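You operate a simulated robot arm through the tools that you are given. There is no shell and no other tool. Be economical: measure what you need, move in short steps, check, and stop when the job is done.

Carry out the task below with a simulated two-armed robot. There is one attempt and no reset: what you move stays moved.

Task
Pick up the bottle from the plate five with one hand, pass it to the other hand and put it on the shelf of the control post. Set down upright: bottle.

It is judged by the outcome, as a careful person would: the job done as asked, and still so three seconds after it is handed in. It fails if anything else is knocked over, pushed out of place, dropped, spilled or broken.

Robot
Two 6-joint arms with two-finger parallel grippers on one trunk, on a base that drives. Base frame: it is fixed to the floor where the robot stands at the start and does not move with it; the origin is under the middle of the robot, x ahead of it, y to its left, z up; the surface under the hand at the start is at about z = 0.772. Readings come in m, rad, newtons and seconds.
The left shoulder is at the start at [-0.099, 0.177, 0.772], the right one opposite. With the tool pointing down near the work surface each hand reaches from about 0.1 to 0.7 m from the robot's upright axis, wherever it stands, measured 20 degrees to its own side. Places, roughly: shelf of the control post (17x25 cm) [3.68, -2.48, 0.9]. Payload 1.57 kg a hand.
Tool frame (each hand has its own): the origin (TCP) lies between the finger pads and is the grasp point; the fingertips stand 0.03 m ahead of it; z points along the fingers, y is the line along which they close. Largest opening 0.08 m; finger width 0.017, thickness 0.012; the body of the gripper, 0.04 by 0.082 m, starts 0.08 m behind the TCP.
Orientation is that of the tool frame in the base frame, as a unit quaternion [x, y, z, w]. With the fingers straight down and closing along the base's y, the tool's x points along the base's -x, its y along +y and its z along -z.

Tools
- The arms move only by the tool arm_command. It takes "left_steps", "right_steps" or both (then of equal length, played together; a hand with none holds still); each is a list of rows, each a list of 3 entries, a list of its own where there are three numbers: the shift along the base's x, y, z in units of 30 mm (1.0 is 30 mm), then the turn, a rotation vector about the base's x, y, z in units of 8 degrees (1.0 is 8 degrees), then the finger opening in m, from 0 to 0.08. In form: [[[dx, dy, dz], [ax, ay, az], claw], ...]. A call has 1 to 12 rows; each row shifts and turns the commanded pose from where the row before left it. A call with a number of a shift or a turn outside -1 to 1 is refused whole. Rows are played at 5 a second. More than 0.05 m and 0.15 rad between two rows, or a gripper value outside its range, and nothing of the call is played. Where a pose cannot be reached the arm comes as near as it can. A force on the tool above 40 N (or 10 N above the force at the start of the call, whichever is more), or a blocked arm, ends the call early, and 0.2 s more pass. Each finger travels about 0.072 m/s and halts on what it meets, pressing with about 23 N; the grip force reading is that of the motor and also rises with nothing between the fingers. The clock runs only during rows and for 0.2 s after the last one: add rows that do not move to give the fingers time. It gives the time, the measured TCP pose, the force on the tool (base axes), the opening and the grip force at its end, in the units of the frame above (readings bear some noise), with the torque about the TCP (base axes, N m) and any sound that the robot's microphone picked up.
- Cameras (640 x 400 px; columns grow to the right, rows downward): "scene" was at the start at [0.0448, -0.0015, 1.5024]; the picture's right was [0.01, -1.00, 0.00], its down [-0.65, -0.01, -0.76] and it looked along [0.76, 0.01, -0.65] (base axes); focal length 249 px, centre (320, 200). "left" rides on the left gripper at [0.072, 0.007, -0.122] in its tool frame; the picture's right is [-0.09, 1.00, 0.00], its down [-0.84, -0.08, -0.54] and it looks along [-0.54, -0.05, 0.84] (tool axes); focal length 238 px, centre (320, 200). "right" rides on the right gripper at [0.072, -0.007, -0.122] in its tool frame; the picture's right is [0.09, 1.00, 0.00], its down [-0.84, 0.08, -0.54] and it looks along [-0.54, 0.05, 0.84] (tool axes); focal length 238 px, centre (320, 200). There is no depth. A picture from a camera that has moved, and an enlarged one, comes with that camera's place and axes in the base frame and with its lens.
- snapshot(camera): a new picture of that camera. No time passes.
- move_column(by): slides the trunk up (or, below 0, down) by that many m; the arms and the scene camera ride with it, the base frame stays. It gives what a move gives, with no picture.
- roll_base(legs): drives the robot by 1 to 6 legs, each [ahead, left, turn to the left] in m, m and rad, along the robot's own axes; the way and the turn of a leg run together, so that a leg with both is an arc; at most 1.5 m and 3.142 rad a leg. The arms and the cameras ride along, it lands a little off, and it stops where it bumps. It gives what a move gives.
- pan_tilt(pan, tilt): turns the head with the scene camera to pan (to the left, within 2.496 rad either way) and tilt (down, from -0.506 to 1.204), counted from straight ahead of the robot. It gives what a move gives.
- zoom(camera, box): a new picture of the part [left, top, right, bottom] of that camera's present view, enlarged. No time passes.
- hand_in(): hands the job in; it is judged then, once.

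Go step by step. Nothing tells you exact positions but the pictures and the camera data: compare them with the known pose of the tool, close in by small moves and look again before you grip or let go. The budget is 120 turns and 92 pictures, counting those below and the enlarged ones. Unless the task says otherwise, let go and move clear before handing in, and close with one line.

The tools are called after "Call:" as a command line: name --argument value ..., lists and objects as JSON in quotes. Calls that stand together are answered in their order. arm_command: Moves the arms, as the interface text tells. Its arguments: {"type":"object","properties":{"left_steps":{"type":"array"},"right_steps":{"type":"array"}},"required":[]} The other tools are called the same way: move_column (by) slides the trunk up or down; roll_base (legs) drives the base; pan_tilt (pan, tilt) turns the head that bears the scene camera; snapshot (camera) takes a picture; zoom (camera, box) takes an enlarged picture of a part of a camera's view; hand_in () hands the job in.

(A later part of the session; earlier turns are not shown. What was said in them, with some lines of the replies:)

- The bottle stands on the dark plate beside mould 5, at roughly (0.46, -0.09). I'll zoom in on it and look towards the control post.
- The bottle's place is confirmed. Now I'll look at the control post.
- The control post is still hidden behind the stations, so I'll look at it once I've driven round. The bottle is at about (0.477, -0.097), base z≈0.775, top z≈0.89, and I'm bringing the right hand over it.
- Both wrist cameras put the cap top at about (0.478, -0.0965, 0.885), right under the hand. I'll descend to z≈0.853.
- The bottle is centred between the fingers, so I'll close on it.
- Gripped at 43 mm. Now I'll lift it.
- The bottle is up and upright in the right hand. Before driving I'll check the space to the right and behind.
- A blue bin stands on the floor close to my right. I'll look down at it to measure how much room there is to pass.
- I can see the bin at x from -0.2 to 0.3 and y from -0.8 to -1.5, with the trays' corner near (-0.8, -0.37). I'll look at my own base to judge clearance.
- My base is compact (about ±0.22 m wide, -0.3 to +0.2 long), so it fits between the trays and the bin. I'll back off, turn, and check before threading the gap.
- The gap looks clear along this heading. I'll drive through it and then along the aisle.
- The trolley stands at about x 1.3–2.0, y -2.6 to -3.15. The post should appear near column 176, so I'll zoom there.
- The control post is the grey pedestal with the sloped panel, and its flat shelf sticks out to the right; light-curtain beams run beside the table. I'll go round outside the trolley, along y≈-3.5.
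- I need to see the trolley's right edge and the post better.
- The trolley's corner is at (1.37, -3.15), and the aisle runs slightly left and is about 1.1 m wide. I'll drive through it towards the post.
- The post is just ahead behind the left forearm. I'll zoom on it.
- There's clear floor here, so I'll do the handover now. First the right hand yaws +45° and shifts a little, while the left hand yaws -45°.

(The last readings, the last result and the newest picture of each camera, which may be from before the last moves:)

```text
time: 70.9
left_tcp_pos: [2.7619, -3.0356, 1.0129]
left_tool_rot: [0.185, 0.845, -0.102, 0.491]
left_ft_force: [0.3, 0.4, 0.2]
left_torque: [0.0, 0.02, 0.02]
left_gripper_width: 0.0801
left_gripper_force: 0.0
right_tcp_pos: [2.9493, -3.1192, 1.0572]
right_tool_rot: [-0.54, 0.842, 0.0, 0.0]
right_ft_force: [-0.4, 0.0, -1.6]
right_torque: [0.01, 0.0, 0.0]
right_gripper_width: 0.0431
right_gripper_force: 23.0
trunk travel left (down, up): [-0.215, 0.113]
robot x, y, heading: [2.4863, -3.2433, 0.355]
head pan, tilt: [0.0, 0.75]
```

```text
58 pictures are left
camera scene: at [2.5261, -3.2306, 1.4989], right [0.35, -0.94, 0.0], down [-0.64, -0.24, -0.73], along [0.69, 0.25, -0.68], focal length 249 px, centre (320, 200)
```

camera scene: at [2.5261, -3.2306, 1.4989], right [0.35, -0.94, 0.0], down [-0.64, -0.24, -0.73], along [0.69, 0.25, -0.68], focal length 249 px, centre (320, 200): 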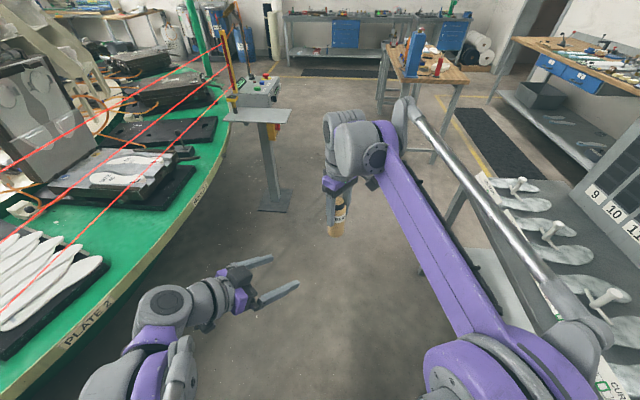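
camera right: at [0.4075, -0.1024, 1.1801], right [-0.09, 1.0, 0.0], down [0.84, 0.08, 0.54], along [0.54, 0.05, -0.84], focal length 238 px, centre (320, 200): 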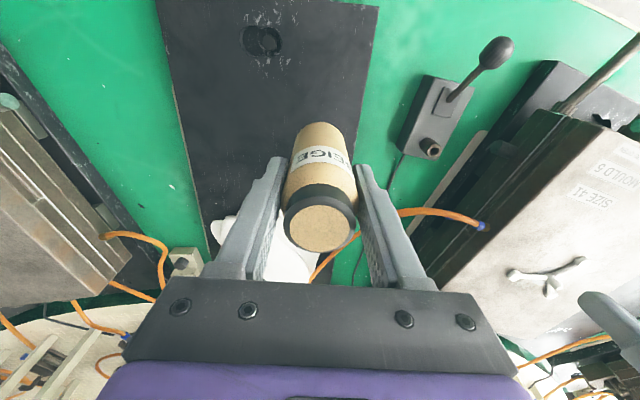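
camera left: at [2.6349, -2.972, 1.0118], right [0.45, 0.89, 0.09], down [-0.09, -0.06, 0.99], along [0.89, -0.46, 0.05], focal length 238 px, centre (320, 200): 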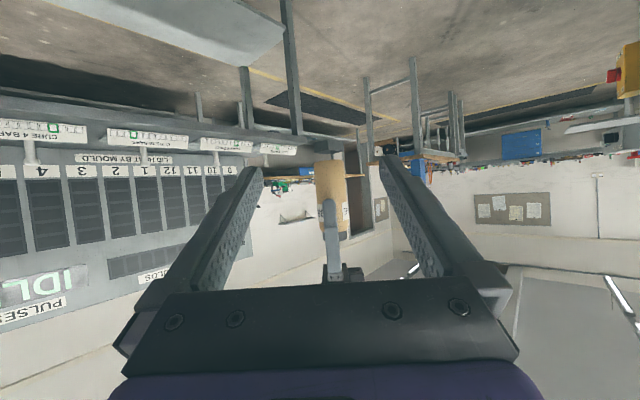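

The geometry is lined up: the bottle sits between the left fingers' lines, 0.205 m ahead. I'll approach.

Call:
arm_command --left_steps '[[[0.9, -0.4, 0], [0, 0, 0], 0.08], [[0.9, -0.4, 0], [0, 0, 0], 0.08], [[0.9, -0.4, 0], [0, 0, 0], 0.08], [[0.9, -0.4, 0], [0, 0, 0], 0.08], [[0.9, -0.4, 0], [0, 0, 0], 0.08], [[0.9, -0.4, 0], [0, 0, 0], 0.08], [[0.8, -0.36, 0], [0, 0, 0], 0.08], [[0, 0, 0], [0, 0, 0], 0.08]]'

Call:
snapshot --camera "left"

Call:
zoom --camera "scene" --box '[240, 100, 420, 260]'

```text
time: 72.7
left_tcp_pos: [2.9467, -3.1183, 1.0155]
left_tool_rot: [0.185, 0.845, -0.103, 0.491]
left_ft_force: [-0.3, -1.1, 0.5]
left_torque: [0.0, 0.01, 0.02]
left_gripper_width: 0.08
left_gripper_force: 0.0
right_tcp_pos: [2.9483, -3.1194, 1.0582]
right_tool_rot: [-0.54, 0.842, 0.0, 0.001]
right_ft_force: [0.3, -1.1, -1.7]
right_torque: [0.01, -0.01, -0.02]
right_gripper_width: 0.0432
right_gripper_force: 22.7
trunk travel left (down, up): [-0.215, 0.113]
robot x, y, heading: [2.4843, -3.2444, 0.35]
head pan, tilt: [0.0, 0.75]
```

```text
57 pictures are left
camera left: at [2.8205, -3.0533, 1.015], right [0.45, 0.89, 0.09], down [-0.09, -0.06, 0.99], along [0.89, -0.46, 0.05], focal length 238 px, centre (320, 200)
```

left: 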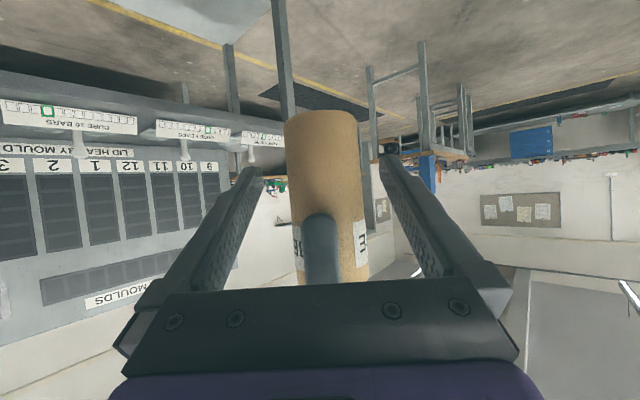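

```text
2.50 times, centred on (330, 180) of scene
camera zoom: at [2.5256, -3.2306, 1.4988], right [0.35, -0.94, 0.0], down [-0.64, -0.24, -0.73], along [0.69, 0.25, -0.68], focal length 622 px, centre (295, 250)
```

zoom: 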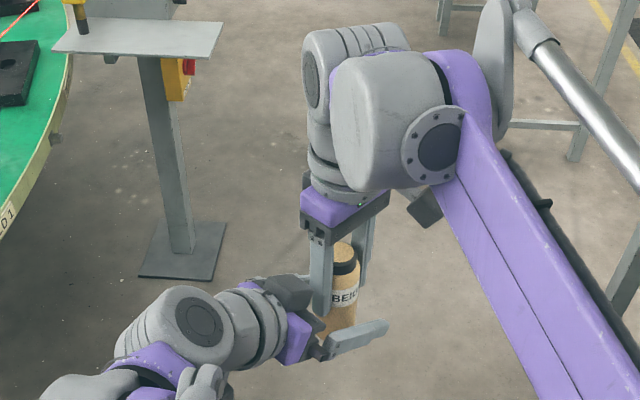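

The bottle is between the left pads with clearance all round. I'll close the left hand while the right still holds.

Call:
arm_command --left_steps '[[[0, 0, 0], [0, 0, 0], 0.03], [[0, 0, 0], [0, 0, 0], 0.03], [[0, 0, 0], [0, 0, 0], 0.03], [[0, 0, 0], [0, 0, 0], 0.03], [[0, 0, 0], [0, 0, 0], 0.03]]'

Call:
snapshot --camera "left"

```text
time: 73.9
left_tcp_pos: [2.9459, -3.1167, 1.0158]
left_tool_rot: [0.185, 0.845, -0.102, 0.491]
left_ft_force: [15.7, 19.2, -1.4]
left_torque: [-0.76, 0.17, -0.06]
left_gripper_width: 0.0434
left_gripper_force: 23.5
right_tcp_pos: [2.9491, -3.1214, 1.0575]
right_tool_rot: [-0.54, 0.842, 0.0, -0.001]
right_ft_force: [-15.3, -19.1, 1.2]
right_torque: [0.01, 0.45, 0.11]
right_gripper_width: 0.0434
right_gripper_force: 23.2
trunk travel left (down, up): [-0.215, 0.113]
robot x, y, heading: [2.4829, -3.2436, 0.358]
head pan, tilt: [0.0, 0.75]
```

```text
55 pictures are left
camera left: at [2.8208, -3.0526, 1.0149], right [0.45, 0.89, 0.09], down [-0.09, -0.06, 0.99], along [0.89, -0.46, 0.05], focal length 238 px, centre (320, 200)
```

left: 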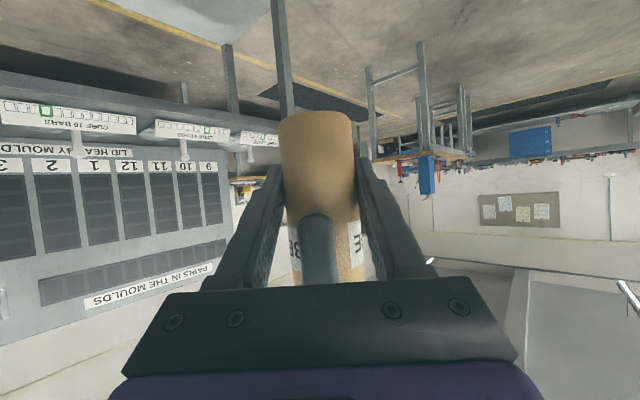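

Both hands hold it, but there's a 25 N side load from a slight misalignment. I'll nudge the left hand to relieve it before the right lets go.

Call:
arm_command --left_steps '[[[0.04, 0.06, 0], [0, 0, 0], 0.03], [[0, 0, 0], [0, 0, 0], 0.03]]'

```text
time: 74.5
left_tcp_pos: [2.9487, -3.1151, 1.0162]
left_tool_rot: [0.186, 0.845, -0.103, 0.491]
left_ft_force: [8.8, 13.6, 10.3]
left_torque: [-0.15, -0.08, -0.03]
left_gripper_width: 0.0432
left_gripper_force: 23.2
right_tcp_pos: [2.9488, -3.1207, 1.057]
right_tool_rot: [-0.54, 0.842, 0.0, 0.0]
right_ft_force: [-7.8, -12.9, -11.8]
right_torque: [-0.41, 0.34, 0.11]
right_gripper_width: 0.0432
right_gripper_force: 22.6
trunk travel left (down, up): [-0.215, 0.113]
robot x, y, heading: [2.4849, -3.2417, 0.357]
head pan, tilt: [0.0, 0.75]
```

Call:
arm_command --left_steps '[[[0.03, 0.06, 0.04], [0, 0, 0], 0.03], [[0, 0, 0], [0, 0, 0], 0.03]]'

```text
time: 75.1
left_tcp_pos: [2.9477, -3.1162, 1.0154]
left_tool_rot: [0.186, 0.845, -0.105, 0.491]
left_ft_force: [-4.8, 4.0, 20.5]
left_torque: [-0.52, -0.19, 0.09]
left_gripper_width: 0.0435
left_gripper_force: 22.7
right_tcp_pos: [2.9495, -3.1196, 1.0567]
right_tool_rot: [-0.54, 0.842, 0.0, 0.001]
right_ft_force: [5.1, -5.0, -22.4]
right_torque: [0.25, -0.03, -0.06]
right_gripper_width: 0.0433
right_gripper_force: 22.9
trunk travel left (down, up): [-0.215, 0.113]
robot x, y, heading: [2.4844, -3.2455, 0.355]
head pan, tilt: [0.0, 0.75]
```

Call:
arm_command --left_steps '[[[-0.02, 0.02, 0.05], [0, 0, 0], 0.03], [[0, 0, 0], [0, 0, 0], 0.03]]'

```text
time: 75.7
left_tcp_pos: [2.9479, -3.1148, 1.0151]
left_tool_rot: [0.186, 0.845, -0.104, 0.491]
left_ft_force: [-3.7, -5.0, 14.3]
left_torque: [-0.34, 0.01, 0.12]
left_gripper_width: 0.0432
left_gripper_force: 22.8
right_tcp_pos: [2.9498, -3.1195, 1.0575]
right_tool_rot: [-0.541, 0.841, 0.0, 0.001]
right_ft_force: [4.7, 5.4, -15.9]
right_torque: [0.47, -0.21, -0.11]
right_gripper_width: 0.0432
right_gripper_force: 23.3
trunk travel left (down, up): [-0.215, 0.113]
robot x, y, heading: [2.4846, -3.244, 0.353]
head pan, tilt: [0.0, 0.75]
```

The load is now small. I'll open the right hand partway, to 0.058, so it stays clear of the left palm, then lift it straight off.

Call:
arm_command --right_steps '[[[0, 0, 0], [0, 0, 0], 0.05], [[0, 0, 0], [0, 0, 0], 0.056], [[0, 0, 0], [0, 0, 0], 0.056]]'

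Call:
snapshot --camera "left"

Call:
snapshot --camera "right"

```text
time: 76.5
left_tcp_pos: [2.9481, -3.114, 1.0149]
left_tool_rot: [0.186, 0.845, -0.103, 0.491]
left_ft_force: [-0.1, -0.2, 0.8]
left_torque: [-0.01, 0.02, 0.0]
left_gripper_width: 0.0432
left_gripper_force: 22.7
right_tcp_pos: [2.9501, -3.1206, 1.0569]
right_tool_rot: [-0.54, 0.842, 0.0, 0.0]
right_ft_force: [-0.4, 0.0, -0.4]
right_torque: [-0.01, 0.01, 0.0]
right_gripper_width: 0.0561
right_gripper_force: 0.0
trunk travel left (down, up): [-0.215, 0.113]
robot x, y, heading: [2.4851, -3.2441, 0.35]
head pan, tilt: [0.0, 0.75]
```

```text
54 pictures are left
camera left: at [2.8216, -3.05, 1.0145], right [0.45, 0.89, 0.09], down [-0.08, -0.06, 0.99], along [0.89, -0.46, 0.05], focal length 238 px, centre (320, 200)
```

left: 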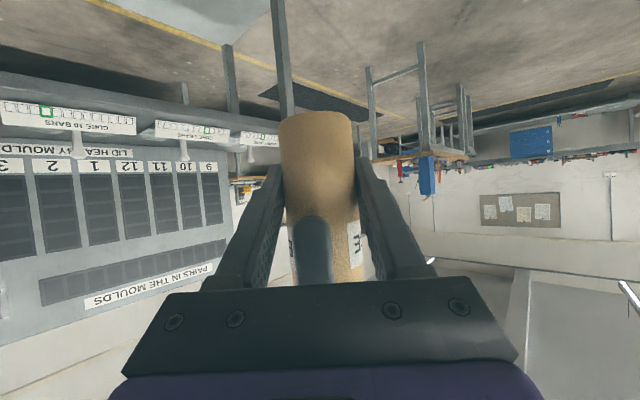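

```text
53 pictures are left
camera right: at [2.9262, -3.1874, 1.1799], right [-0.94, 0.33, 0.0], down [0.28, 0.79, 0.54], along [0.18, 0.51, -0.84], focal length 238 px, centre (320, 200)
```

right: 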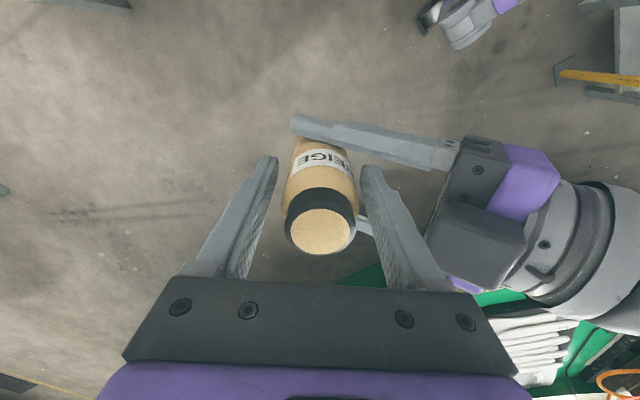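

The left hand alone holds the bottle. Now I'll lift the right hand clear and then move it aside to the right.

Call:
arm_command --right_steps '[[[0, 0, 0.6], [0, 0, 0], 0.056], [[0, 0, 1], [0, 0, 0], 0.056], [[0, 0, 1], [0, 0, 0], 0.056], [[0, 0, 1], [0, 0, 0], 0.056], [[0, 0, 1], [0, 0, 0], 0.056], [[0.33, -0.9, 0], [0, 0, -0.9], 0.056], [[0.33, -0.9, 0], [0, 0, -0.9], 0.056], [[0.33, -0.9, 0], [0, 0, -0.9], 0.056], [[0.33, -0.9, 0], [0, 0, -0.9], 0.056], [[0.33, -0.9, 0], [0, 0, -0.9], 0.056], [[0.33, -0.9, 0], [0, 0, -0.9], 0.056]]'

Call:
arm_command --right_steps '[[[-1, -0.4, 0], [0, 0, 0], 0.056], [[-1, -0.4, 0], [0, 0, 0], 0.056], [[-1, -0.4, 0], [0, 0, 0], 0.056], [[-1, -0.4, 0], [0, 0, 0], 0.056], [[-1, -0.4, 0], [0, 0, 0], 0.056], [[0, 0, 0], [0, 0, 0], 0.056]]'

Call:
snapshot --camera "scene"

```text
time: 78.9
left_tcp_pos: [2.9464, -3.1153, 1.0156]
left_tool_rot: [0.185, 0.845, -0.102, 0.49]
left_ft_force: [-0.4, -0.2, -0.2]
left_torque: [-0.02, 0.0, -0.01]
left_gripper_width: 0.0431
left_gripper_force: 22.7
right_tcp_pos: [3.0058, -3.2865, 1.1786]
right_tool_rot: [-0.193, 0.981, 0.0, 0.0]
right_ft_force: [-0.3, 0.1, 0.4]
right_torque: [0.02, 0.0, 0.0]
right_gripper_width: 0.0561
right_gripper_force: 0.1
right hand out of reach, approached as far as the arm can: row 4, 5, 7, 8
trunk travel left (down, up): [-0.215, 0.113]
robot x, y, heading: [2.4868, -3.2455, 0.353]
head pan, tilt: [0.0, 0.75]
```

```text
time: 80.3
left_tcp_pos: [2.9486, -3.1147, 1.0168]
left_tool_rot: [0.185, 0.845, -0.103, 0.491]
left_ft_force: [0.7, 0.3, -0.4]
left_torque: [-0.02, 0.01, 0.02]
left_gripper_width: 0.0431
left_gripper_force: 22.7
right_tcp_pos: [2.886, -3.3351, 1.2059]
right_tool_rot: [-0.193, 0.981, 0.0, 0.0]
right_ft_force: [-0.1, 0.2, -0.3]
right_torque: [0.0, 0.02, 0.0]
right_gripper_width: 0.056
right_gripper_force: 0.1
right hand out of reach, approached as far as the arm can: row 1, 2
trunk travel left (down, up): [-0.215, 0.113]
robot x, y, heading: [2.4865, -3.2421, 0.354]
head pan, tilt: [0.0, 0.75]
```

```text
52 pictures are left
camera scene: at [2.5269, -3.2304, 1.4988], right [0.35, -0.94, 0.0], down [-0.64, -0.24, -0.73], along [0.69, 0.25, -0.68], focal length 249 px, centre (320, 200)
```

scene: 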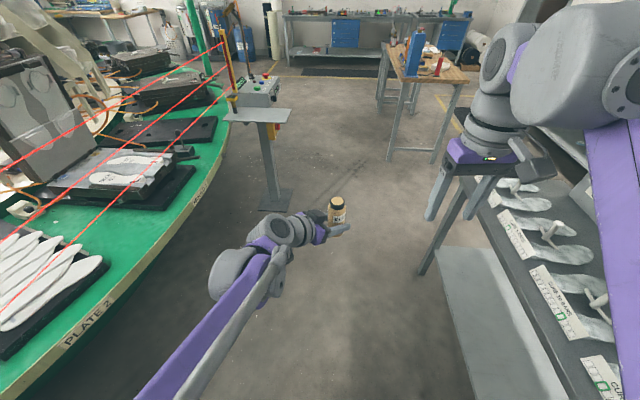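

The handover is done. I'll zoom on the shelf to locate its corners.

Call:
zoom --camera "scene" --box '[200, 60, 320, 220]'

```text
2.50 times, centred on (260, 140) of scene
camera zoom: at [2.5269, -3.2304, 1.4988], right [0.35, -0.94, 0.0], down [-0.64, -0.24, -0.73], along [0.69, 0.25, -0.68], focal length 622 px, centre (470, 350)
```

zoom: 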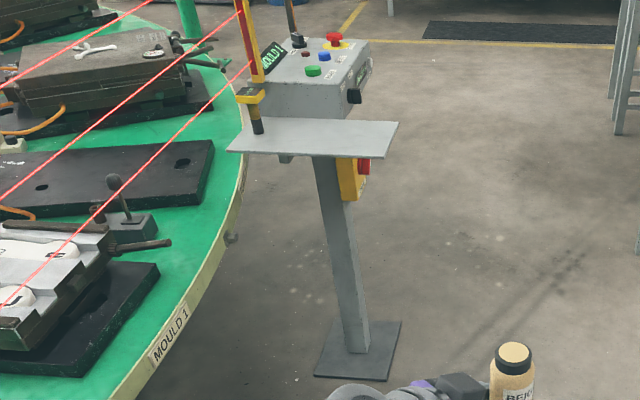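

The shelf's free area is around (3.67, -2.51), with its front edge facing me and the console and stanchion behind and to the left. I'll drive closer and turn left to a staging pose.

Call:
roll_base --legs '[[0.515, -0.09, 0], [0, 0, 0.845]]'

Call:
pan_tilt --pan -0.4 --tilt 0.6

Call:
snapshot --camera "scene"

```text
time: 85.6
left_tcp_pos: [3.2037, -2.7127, 1.0155]
left_tool_rot: [-0.185, 0.845, 0.111, 0.489]
left_ft_force: [-0.4, -0.2, 0.4]
left_torque: [0.01, 0.02, -0.03]
left_gripper_width: 0.0433
left_gripper_force: 22.6
right_tcp_pos: [3.3314, -2.903, 1.2077]
right_tool_rot: [-0.586, 0.81, -0.001, 0.001]
right_ft_force: [-0.1, -0.2, 0.3]
right_torque: [0.0, -0.02, -0.03]
right_gripper_width: 0.0559
right_gripper_force: 0.2
trunk travel left (down, up): [-0.215, 0.113]
robot x, y, heading: [2.9998, -3.1447, 1.223]
head pan, tilt: [0.0, 0.75]
```

```text
time: 86.5
left_tcp_pos: [3.2053, -2.7105, 1.0163]
left_tool_rot: [-0.186, 0.845, 0.112, 0.488]
left_ft_force: [0.2, 0.4, 0.0]
left_torque: [0.01, 0.0, 0.04]
left_gripper_width: 0.0431
left_gripper_force: 23.6
right_tcp_pos: [3.3309, -2.9033, 1.206]
right_tool_rot: [-0.587, 0.81, 0.0, 0.0]
right_ft_force: [0.3, -0.1, -0.1]
right_torque: [0.0, -0.02, 0.03]
right_gripper_width: 0.0559
right_gripper_force: 0.0
trunk travel left (down, up): [-0.215, 0.113]
robot x, y, heading: [3.0054, -3.1471, 1.219]
head pan, tilt: [-0.4, 0.6]
```

```text
50 pictures are left
camera scene: at [3.0493, -3.1218, 1.5117], right [0.73, -0.68, 0.0], down [-0.39, -0.41, -0.82], along [0.56, 0.6, -0.57], focal length 249 px, centre (320, 200)
```

scene: 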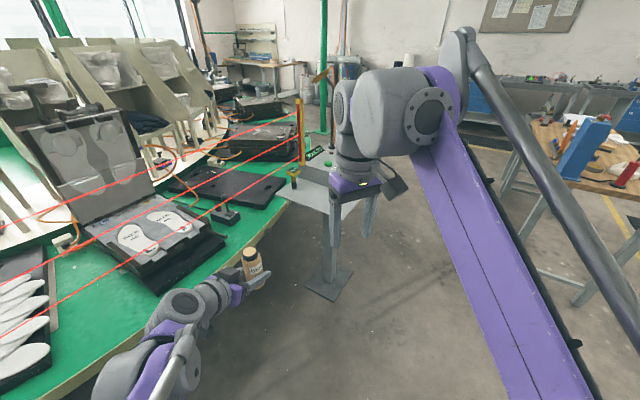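

I'll move the right hand out of the view and further from the post.

Call:
arm_command --right_steps '[[[0.8, -0.72, 0], [0, 0, 0], 0.056], [[0.8, -0.72, 0], [0, 0, 0], 0.056], [[0.8, -0.72, 0], [0, 0, 0], 0.056], [[0.7, -0.85, 0], [0, 0, 0], 0.056], [[0.7, -0.85, 0], [0, 0, 0], 0.056], [[0.7, -0.85, 0], [0, 0, 0], 0.056], [[0, 0, 0], [0, 0, 0], 0.056]]'

Call:
snapshot --camera "scene"

Call:
zoom --camera "scene" --box '[220, 80, 400, 310]'

```text
time: 88.1
left_tcp_pos: [3.204, -2.7125, 1.0167]
left_tool_rot: [-0.186, 0.845, 0.112, 0.489]
left_ft_force: [-0.2, -0.4, 0.0]
left_torque: [0.01, 0.0, 0.03]
left_gripper_width: 0.0433
left_gripper_force: 23.4
right_tcp_pos: [3.4647, -3.0442, 1.2044]
right_tool_rot: [-0.586, 0.81, 0.0, 0.001]
right_ft_force: [-0.5, 0.1, -0.1]
right_torque: [-0.02, -0.01, -0.02]
right_gripper_width: 0.0562
right_gripper_force: 0.0
trunk travel left (down, up): [-0.215, 0.113]
robot x, y, heading: [3.0034, -3.1451, 1.215]
head pan, tilt: [-0.4, 0.6]
```

```text
49 pictures are left
camera scene: at [3.049, -3.1216, 1.5117], right [0.73, -0.68, 0.0], down [-0.39, -0.41, -0.83], along [0.56, 0.6, -0.56], focal length 249 px, centre (320, 200)
```

scene: 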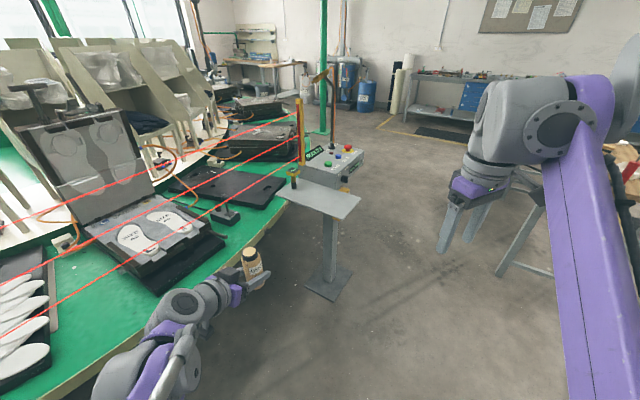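

```text
1.74 times, centred on (310, 195) of scene
camera zoom: at [3.049, -3.1216, 1.5117], right [0.73, -0.68, 0.0], down [-0.39, -0.41, -0.83], along [0.56, 0.6, -0.56], focal length 433 px, centre (337, 209)
```

zoom: 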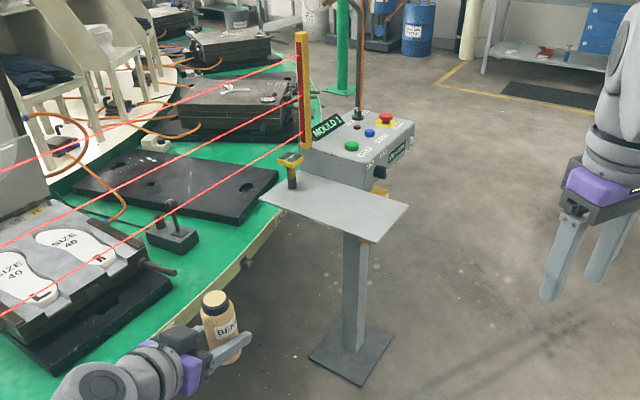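

The shelf is confirmed, with its right-front corner at about (3.64, -2.63) and z≈0.9. I'll slide the base sideways and forward towards staging, leaving the last 0.2 m to the arm.

Call:
roll_base --legs '[[0.19, -0.197, 0]]'

Call:
snapshot --camera "scene"

Call:
snapshot --camera "left"

```text
time: 90.4
left_tcp_pos: [3.455, -2.6082, 1.0154]
left_tool_rot: [-0.186, 0.845, 0.112, 0.488]
left_ft_force: [0.2, 0.2, 0.8]
left_torque: [-0.02, 0.03, -0.01]
left_gripper_width: 0.0432
left_gripper_force: 22.8
right_tcp_pos: [3.7165, -2.9404, 1.2042]
right_tool_rot: [-0.587, 0.81, -0.001, 0.0]
right_ft_force: [-0.2, 1.0, 0.5]
right_torque: [0.01, 0.01, -0.03]
right_gripper_width: 0.0563
right_gripper_force: 0.1
trunk travel left (down, up): [-0.215, 0.113]
robot x, y, heading: [3.2534, -3.0421, 1.218]
head pan, tilt: [-0.4, 0.6]
```

```text
47 pictures are left
camera scene: at [3.2999, -3.0181, 1.5117], right [0.73, -0.68, 0.0], down [-0.39, -0.41, -0.82], along [0.56, 0.6, -0.57], focal length 249 px, centre (320, 200)
```

scene: 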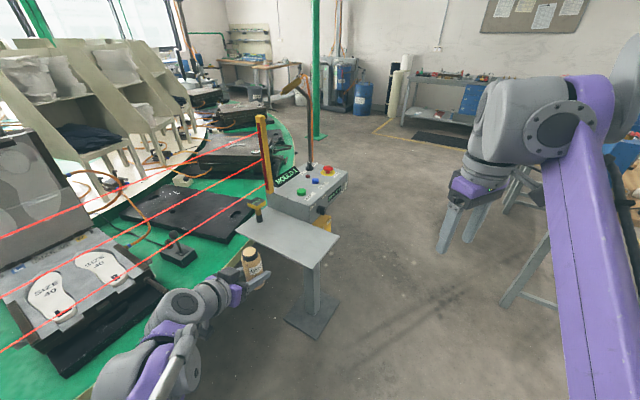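

```text
46 pictures are left
camera left: at [3.3236, -2.6624, 1.0145], right [-0.38, 0.92, 0.09], down [-0.01, -0.1, 0.99], along [0.93, 0.38, 0.05], focal length 238 px, centre (320, 200)
```

left: 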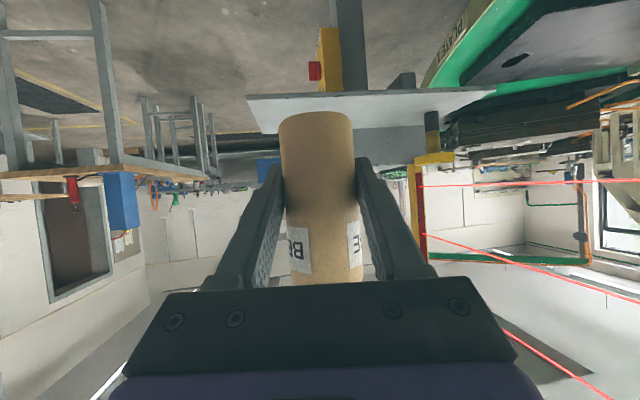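

The bottle is staged 0.15 m in front of the shelf and 7 cm above it. I'll move it in over the shelf with the arm.

Call:
arm_command --left_steps '[[[0.99, 0.44, 0], [0, 0, 0], 0.03], [[0.99, 0.44, 0], [0, 0, 0], 0.03], [[0.99, 0.44, 0], [0, 0, 0], 0.03], [[0.99, 0.44, 0], [0, 0, 0], 0.03], [[0.99, 0.44, 0], [0, 0, 0], 0.03], [[0.99, 0.44, 0], [0, 0, 0], 0.03], [[0.99, 0.44, 0], [0, 0, 0], 0.03], [[0, 0, 0], [0, 0, 0], 0.03]]'

Call:
snapshot --camera "left"

Call:
zoom --camera "scene" --box '[200, 100, 380, 300]'

```text
time: 92.2
left_tcp_pos: [3.6656, -2.5153, 1.017]
left_tool_rot: [-0.185, 0.845, 0.112, 0.489]
left_ft_force: [-0.1, 0.6, 0.6]
left_torque: [-0.04, 0.05, -0.01]
left_gripper_width: 0.0432
left_gripper_force: 23.1
right_tcp_pos: [3.7161, -2.941, 1.2036]
right_tool_rot: [-0.586, 0.81, 0.0, 0.0]
right_ft_force: [0.2, 0.4, -0.2]
right_torque: [0.02, 0.0, 0.0]
right_gripper_width: 0.0558
right_gripper_force: 0.1
trunk travel left (down, up): [-0.215, 0.113]
robot x, y, heading: [3.2512, -3.0425, 1.223]
head pan, tilt: [-0.4, 0.6]
```

```text
45 pictures are left
camera left: at [3.5327, -2.5692, 1.0151], right [-0.38, 0.92, 0.09], down [-0.01, -0.1, 0.99], along [0.92, 0.38, 0.05], focal length 238 px, centre (320, 200)
```

left: 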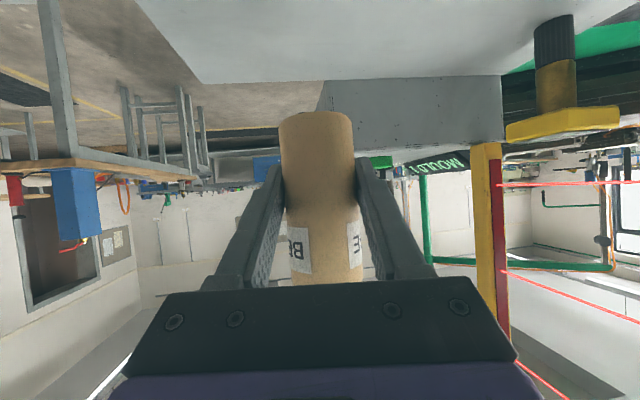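

```text
2.00 times, centred on (290, 200) of scene
camera zoom: at [3.299, -3.0186, 1.5117], right [0.73, -0.68, 0.0], down [-0.39, -0.41, -0.83], along [0.56, 0.6, -0.56], focal length 498 px, centre (380, 200)
```

zoom: 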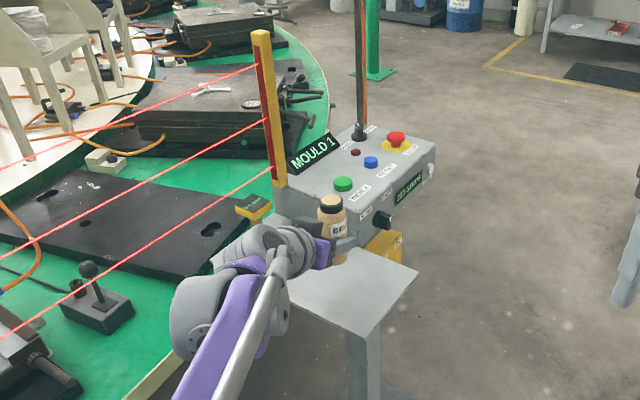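

The bottle is over the shelf, about 6 cm in from the front edge and 10 cm from the right, with 12 cm to the console. I'll lower it by 55 mm first.

Call:
arm_command --left_steps '[[[0, 0, -0.6], [0, 0, 0], 0.03], [[0, 0, -0.6], [0, 0, 0], 0.03], [[0, 0, -0.4], [0, 0, 0], 0.03], [[0, 0, -0.3], [0, 0, 0], 0.03], [[0, 0, 0], [0, 0, 0], 0.03]]'

Call:
snapshot --camera "left"

```text
time: 93.4
left_tcp_pos: [3.6632, -2.515, 0.9583]
left_tool_rot: [-0.185, 0.845, 0.111, 0.489]
left_ft_force: [0.1, 0.3, 0.2]
left_torque: [0.03, 0.01, -0.01]
left_gripper_width: 0.0433
left_gripper_force: 22.9
right_tcp_pos: [3.7158, -2.9411, 1.2043]
right_tool_rot: [-0.587, 0.81, 0.0, -0.001]
right_ft_force: [0.3, -0.3, 0.1]
right_torque: [0.02, -0.02, 0.01]
right_gripper_width: 0.0562
right_gripper_force: 0.0
trunk travel left (down, up): [-0.215, 0.113]
robot x, y, heading: [3.2504, -3.0464, 1.22]
head pan, tilt: [-0.4, 0.6]
```

```text
43 pictures are left
camera left: at [3.5315, -2.5689, 0.9565], right [-0.38, 0.92, 0.09], down [-0.01, -0.1, 0.99], along [0.93, 0.38, 0.05], focal length 238 px, centre (320, 200)
```

left: 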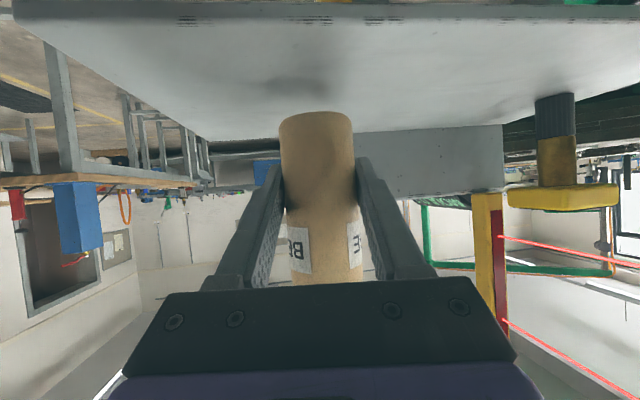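

About 15 mm remain. I'll lower in small steps while watching the force.

Call:
arm_command --left_steps '[[[0, 0, -0.1], [0, 0, 0], 0.03], [[0, 0, -0.1], [0, 0, 0], 0.03], [[0, 0, -0.1], [0, 0, 0], 0.03], [[0, 0, 0], [0, 0, 0], 0.03]]'

Call:
zoom --camera "left" --box '[220, 40, 420, 165]'

```text
time: 94.4
left_tcp_pos: [3.6616, -2.5158, 0.9497]
left_tool_rot: [-0.186, 0.845, 0.112, 0.488]
left_ft_force: [0.5, 0.2, 0.3]
left_torque: [0.01, -0.02, 0.03]
left_gripper_width: 0.0431
left_gripper_force: 23.0
right_tcp_pos: [3.717, -2.9415, 1.2046]
right_tool_rot: [-0.586, 0.81, 0.001, 0.0]
right_ft_force: [0.0, 0.5, -1.2]
right_torque: [-0.05, -0.02, 0.01]
right_gripper_width: 0.0562
right_gripper_force: 0.0
trunk travel left (down, up): [-0.215, 0.113]
robot x, y, heading: [3.2545, -3.0393, 1.216]
head pan, tilt: [-0.4, 0.6]
```

```text
3.20 times, centred on (320, 102) of left
camera zoom: at [3.5307, -2.5704, 0.9481], right [-0.38, 0.92, 0.09], down [-0.01, -0.1, 0.99], along [0.93, 0.38, 0.05], focal length 763 px, centre (320, 512)
```

zoom: 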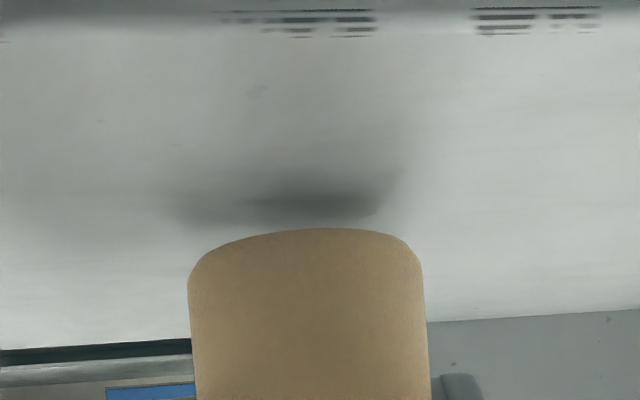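

Call:
arm_command --left_steps '[[[0, 0, -0.08], [0, 0, 0], 0.03], [[0, 0, -0.08], [0, 0, 0], 0.03], [[0, 0, 0], [0, 0, 0], 0.03]]'

Call:
zoom --camera "left" --box '[220, 40, 420, 165]'

```text
time: 95.2
left_tcp_pos: [3.6618, -2.5169, 0.946]
left_tool_rot: [-0.186, 0.845, 0.112, 0.489]
left_ft_force: [0.2, -0.4, 0.1]
left_torque: [0.0, -0.03, 0.04]
left_gripper_width: 0.0432
left_gripper_force: 22.7
right_tcp_pos: [3.7168, -2.9418, 1.2046]
right_tool_rot: [-0.587, 0.81, 0.0, 0.0]
right_ft_force: [-0.6, 0.0, 0.5]
right_torque: [0.0, -0.01, -0.01]
right_gripper_width: 0.0559
right_gripper_force: 0.1
trunk travel left (down, up): [-0.215, 0.113]
robot x, y, heading: [3.2561, -3.0419, 1.219]
head pan, tilt: [-0.4, 0.6]
```

```text
3.20 times, centred on (320, 102) of left
camera zoom: at [3.5312, -2.5705, 0.9441], right [-0.38, 0.92, 0.09], down [-0.01, -0.1, 0.99], along [0.93, 0.38, 0.05], focal length 763 px, centre (320, 512)
```

zoom: 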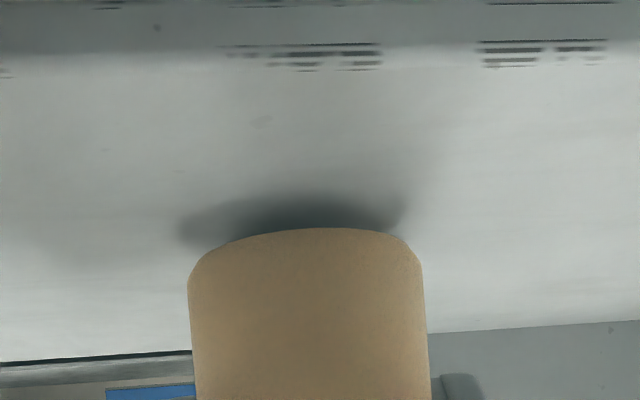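

Call:
arm_command --left_steps '[[[0, 0, -0.07], [0, 0, 0], 0.03], [[0, 0, -0.05], [0, 0, 0], 0.03], [[0, 0, 0], [0, 0, 0], 0.03]]'

Call:
zoom --camera "left" --box '[220, 40, 420, 165]'

```text
time: 96.0
left_tcp_pos: [3.6625, -2.5158, 0.94]
left_tool_rot: [-0.185, 0.845, 0.111, 0.489]
left_ft_force: [0.5, 0.1, 0.4]
left_torque: [-0.04, 0.01, -0.04]
left_gripper_width: 0.0433
left_gripper_force: 22.8
right_tcp_pos: [3.7168, -2.9405, 1.2033]
right_tool_rot: [-0.586, 0.81, 0.0, -0.001]
right_ft_force: [0.5, 1.0, 0.3]
right_torque: [0.01, -0.05, 0.01]
right_gripper_width: 0.0563
right_gripper_force: 0.1
trunk travel left (down, up): [-0.215, 0.113]
robot x, y, heading: [3.2564, -3.0469, 1.221]
head pan, tilt: [-0.4, 0.6]
```

```text
3.20 times, centred on (320, 102) of left
camera zoom: at [3.5309, -2.5693, 0.94], right [-0.38, 0.92, 0.09], down [-0.01, -0.1, 0.99], along [0.93, 0.38, 0.05], focal length 763 px, centre (320, 512)
```

zoom: 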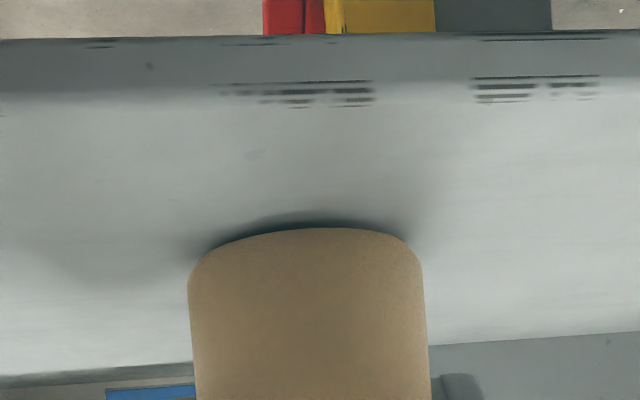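

Call:
arm_command --left_steps '[[[0, 0, -0.04], [0, 0, 0], 0.03], [[0, 0, 0], [0, 0, 0], 0.03]]'

Call:
arm_command --left_steps '[[[0, 0, -0.04], [0, 0, 0], 0.03], [[0, 0, 0], [0, 0, 0], 0.03]]'

Call:
zoom --camera "left" --box '[220, 40, 420, 165]'

```text
time: 96.6
left_tcp_pos: [3.6621, -2.5161, 0.9401]
left_tool_rot: [-0.185, 0.845, 0.112, 0.488]
left_ft_force: [-0.7, -0.5, -0.1]
left_torque: [0.01, 0.02, -0.03]
left_gripper_width: 0.0433
left_gripper_force: 22.9
right_tcp_pos: [3.718, -2.9402, 1.2038]
right_tool_rot: [-0.586, 0.81, 0.0, 0.0]
right_ft_force: [1.2, 1.1, -0.4]
right_torque: [0.01, 0.0, -0.01]
right_gripper_width: 0.0562
right_gripper_force: 0.1
trunk travel left (down, up): [-0.215, 0.113]
robot x, y, heading: [3.2537, -3.0451, 1.22]
head pan, tilt: [-0.4, 0.6]
```

```text
time: 97.2
left_tcp_pos: [3.6626, -2.5154, 0.9396]
left_tool_rot: [-0.185, 0.845, 0.111, 0.489]
left_ft_force: [-0.3, -0.3, 0.2]
left_torque: [-0.01, -0.01, 0.02]
left_gripper_width: 0.0431
left_gripper_force: 23.1
right_tcp_pos: [3.7157, -2.9402, 1.2047]
right_tool_rot: [-0.586, 0.81, -0.001, 0.0]
right_ft_force: [-0.4, 1.1, 0.0]
right_torque: [-0.01, 0.0, -0.01]
right_gripper_width: 0.0563
right_gripper_force: 0.0
trunk travel left (down, up): [-0.215, 0.113]
robot x, y, heading: [3.2547, -3.0421, 1.218]
head pan, tilt: [-0.4, 0.6]
```

```text
3.20 times, centred on (320, 102) of left
camera zoom: at [3.5311, -2.5698, 0.938], right [-0.38, 0.92, 0.09], down [-0.01, -0.1, 0.99], along [0.92, 0.38, 0.05], focal length 763 px, centre (320, 512)
```

zoom: 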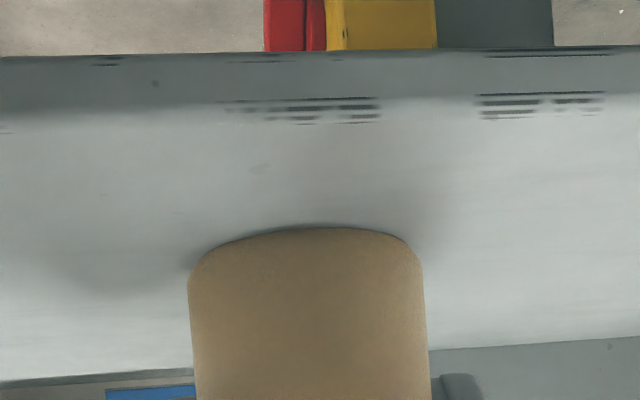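

Call:
arm_command --left_steps '[[[0, 0, -0.04], [0, 0, 0], 0.03], [[0, 0, 0], [0, 0, 0], 0.03]]'

Call:
zoom --camera "left" --box '[220, 40, 420, 165]'

```text
time: 97.8
left_tcp_pos: [3.6631, -2.5158, 0.94]
left_tool_rot: [-0.186, 0.845, 0.113, 0.489]
left_ft_force: [1.4, 2.2, 13.5]
left_torque: [-0.15, -0.14, -0.02]
left_gripper_width: 0.0433
left_gripper_force: 22.7
right_tcp_pos: [3.7153, -2.9419, 1.2059]
right_tool_rot: [-0.586, 0.81, 0.0, 0.0]
right_ft_force: [-0.1, 0.5, 0.2]
right_torque: [0.0, 0.02, -0.01]
right_gripper_width: 0.0561
right_gripper_force: 0.1
trunk travel left (down, up): [-0.215, 0.113]
robot x, y, heading: [3.2533, -3.0413, 1.221]
head pan, tilt: [-0.4, 0.6]
```

```text
3.20 times, centred on (320, 102) of left
camera zoom: at [3.5311, -2.5699, 0.9377], right [-0.38, 0.92, 0.09], down [-0.01, -0.1, 0.99], along [0.92, 0.38, 0.05], focal length 763 px, centre (320, 512)
```

zoom: 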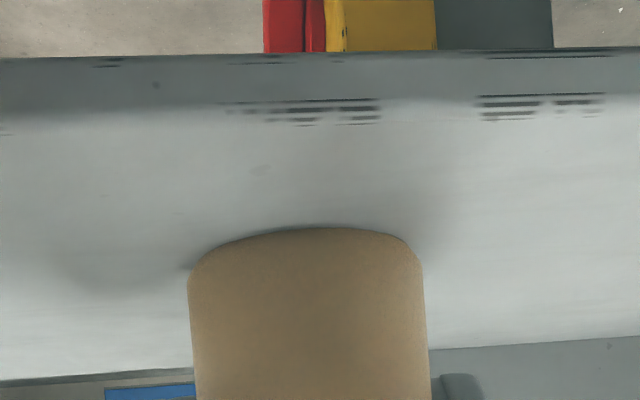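

Contact: 13.5 N upward, so the bottle is standing on the shelf. I'll relax slightly and open slowly.

Call:
arm_command --left_steps '[[[0, 0, 0.025], [0, 0, 0], 0.03], [[0, 0, 0], [0, 0, 0], 0.048], [[0, 0, 0], [0, 0, 0], 0.06], [[0, 0, 0], [0, 0, 0], 0.075], [[0, 0, 0], [0, 0, 0], 0.08], [[0, 0, 0], [0, 0, 0], 0.08]]'

Call:
snapshot --camera "left"

Call:
zoom --camera "scene" --box '[240, 140, 380, 280]'

```text
time: 99.2
left_tcp_pos: [3.6635, -2.5152, 0.9389]
left_tool_rot: [-0.186, 0.845, 0.113, 0.489]
left_ft_force: [0.2, 0.0, -0.4]
left_torque: [0.02, -0.01, -0.01]
left_gripper_width: 0.08
left_gripper_force: 0.0
right_tcp_pos: [3.716, -2.9409, 1.2057]
right_tool_rot: [-0.587, 0.81, 0.0, 0.0]
right_ft_force: [0.3, 0.0, -1.2]
right_torque: [0.0, 0.01, 0.0]
right_gripper_width: 0.0562
right_gripper_force: 0.2
trunk travel left (down, up): [-0.215, 0.113]
robot x, y, heading: [3.2564, -3.0476, 1.228]
head pan, tilt: [-0.4, 0.6]
```

```text
37 pictures are left
camera left: at [3.5318, -2.5699, 0.9377], right [-0.38, 0.92, 0.09], down [-0.01, -0.1, 0.99], along [0.93, 0.38, 0.05], focal length 238 px, centre (320, 200)
```

left: 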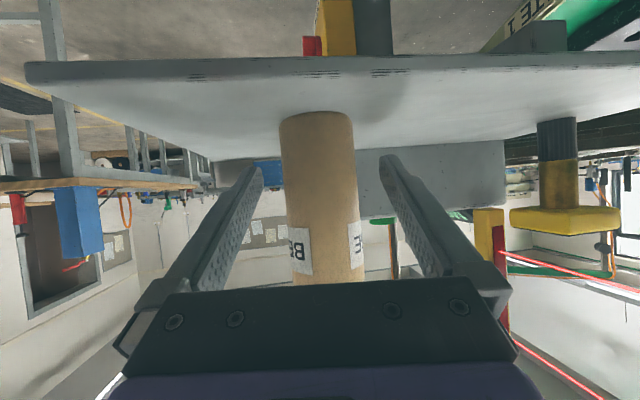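

```text
2.86 times, centred on (310, 210) of scene
camera zoom: at [3.2996, -3.0183, 1.5117], right [0.73, -0.68, 0.0], down [-0.39, -0.41, -0.83], along [0.56, 0.6, -0.56], focal length 711 px, centre (349, 171)
```

zoom: 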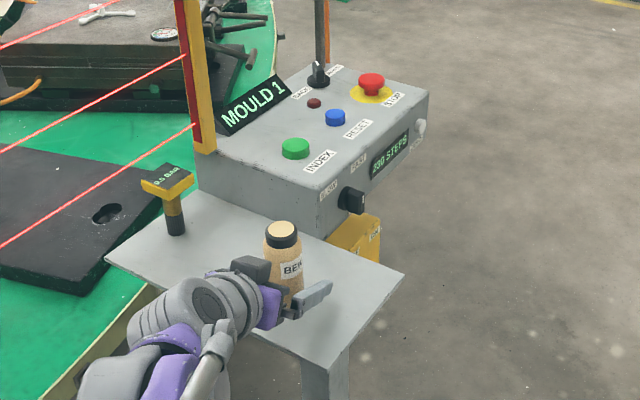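

The bottle stands free on the shelf. I'll back the left hand straight away along its own direction.

Call:
arm_command --left_steps '[[[-0.4, -0.19, 0], [0, 0, 0], 0.08], [[-0.85, -0.4, 0], [0, 0, 0], 0.08], [[-0.85, -0.4, 0], [0, 0, 0], 0.08], [[-0.85, -0.4, 0], [0, 0, 0], 0.08], [[-0.85, -0.4, 0.2], [0, 0, 0], 0.08], [[-0.85, -0.4, 0.2], [0, 0, 0], 0.08], [[-0.85, -0.4, 0.2], [0, 0, 0], 0.08], [[-0.85, -0.4, 0.2], [0, 0, 0], 0.08], [[0, 0, 0], [0, 0, 0], 0.08]]'

Call:
snapshot --camera "left"

Call:
snapshot --camera "scene"

```text
time: 101.2
left_tcp_pos: [3.469, -2.6067, 0.9614]
left_tool_rot: [-0.185, 0.845, 0.112, 0.49]
left_ft_force: [1.0, -0.4, 0.3]
left_torque: [0.02, -0.02, 0.01]
left_gripper_width: 0.08
left_gripper_force: 0.2
right_tcp_pos: [3.7163, -2.9397, 1.2049]
right_tool_rot: [-0.587, 0.81, 0.0, 0.0]
right_ft_force: [-0.1, 0.1, 1.0]
right_torque: [-0.02, 0.01, 0.02]
right_gripper_width: 0.056
right_gripper_force: 0.1
trunk travel left (down, up): [-0.215, 0.113]
robot x, y, heading: [3.2544, -3.0445, 1.217]
head pan, tilt: [-0.4, 0.6]
```

```text
35 pictures are left
camera left: at [3.3375, -2.6615, 0.9605], right [-0.38, 0.92, 0.09], down [-0.01, -0.1, 0.99], along [0.93, 0.38, 0.05], focal length 238 px, centre (320, 200)
```

left: 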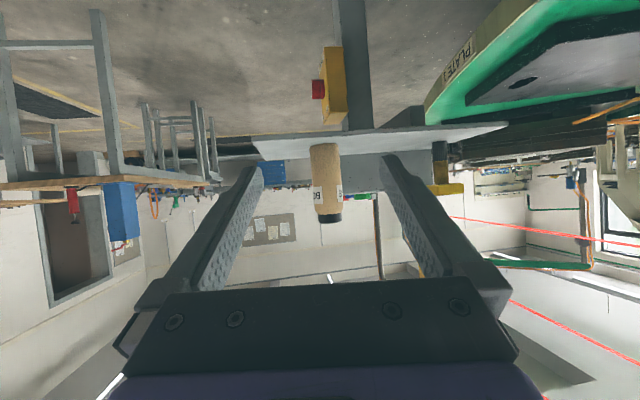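

```text
34 pictures are left
camera scene: at [3.3001, -3.0178, 1.5117], right [0.73, -0.68, 0.0], down [-0.39, -0.41, -0.82], along [0.56, 0.6, -0.57], focal length 249 px, centre (320, 200)
```

scene: 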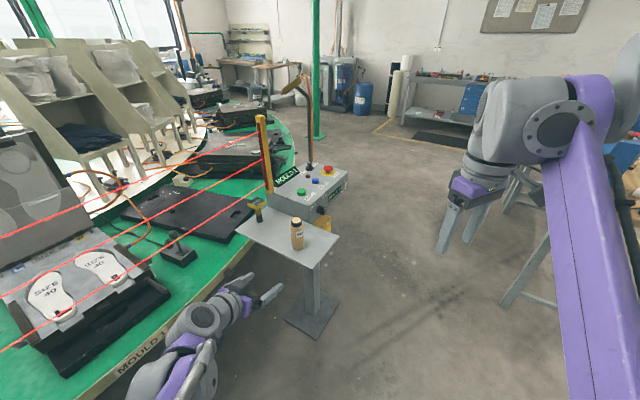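

The bottle stands upright on the control post's shelf, and both hands are clear with nothing disturbed. I'm handing in.

Call:
hand_in

```text
The job is handed in.
```

I picked the bottle up from plate five with the right hand and passed it to the left. It now stands upright on the control post's shelf, both hands are clear, and I saw nothing else moved or knocked over.
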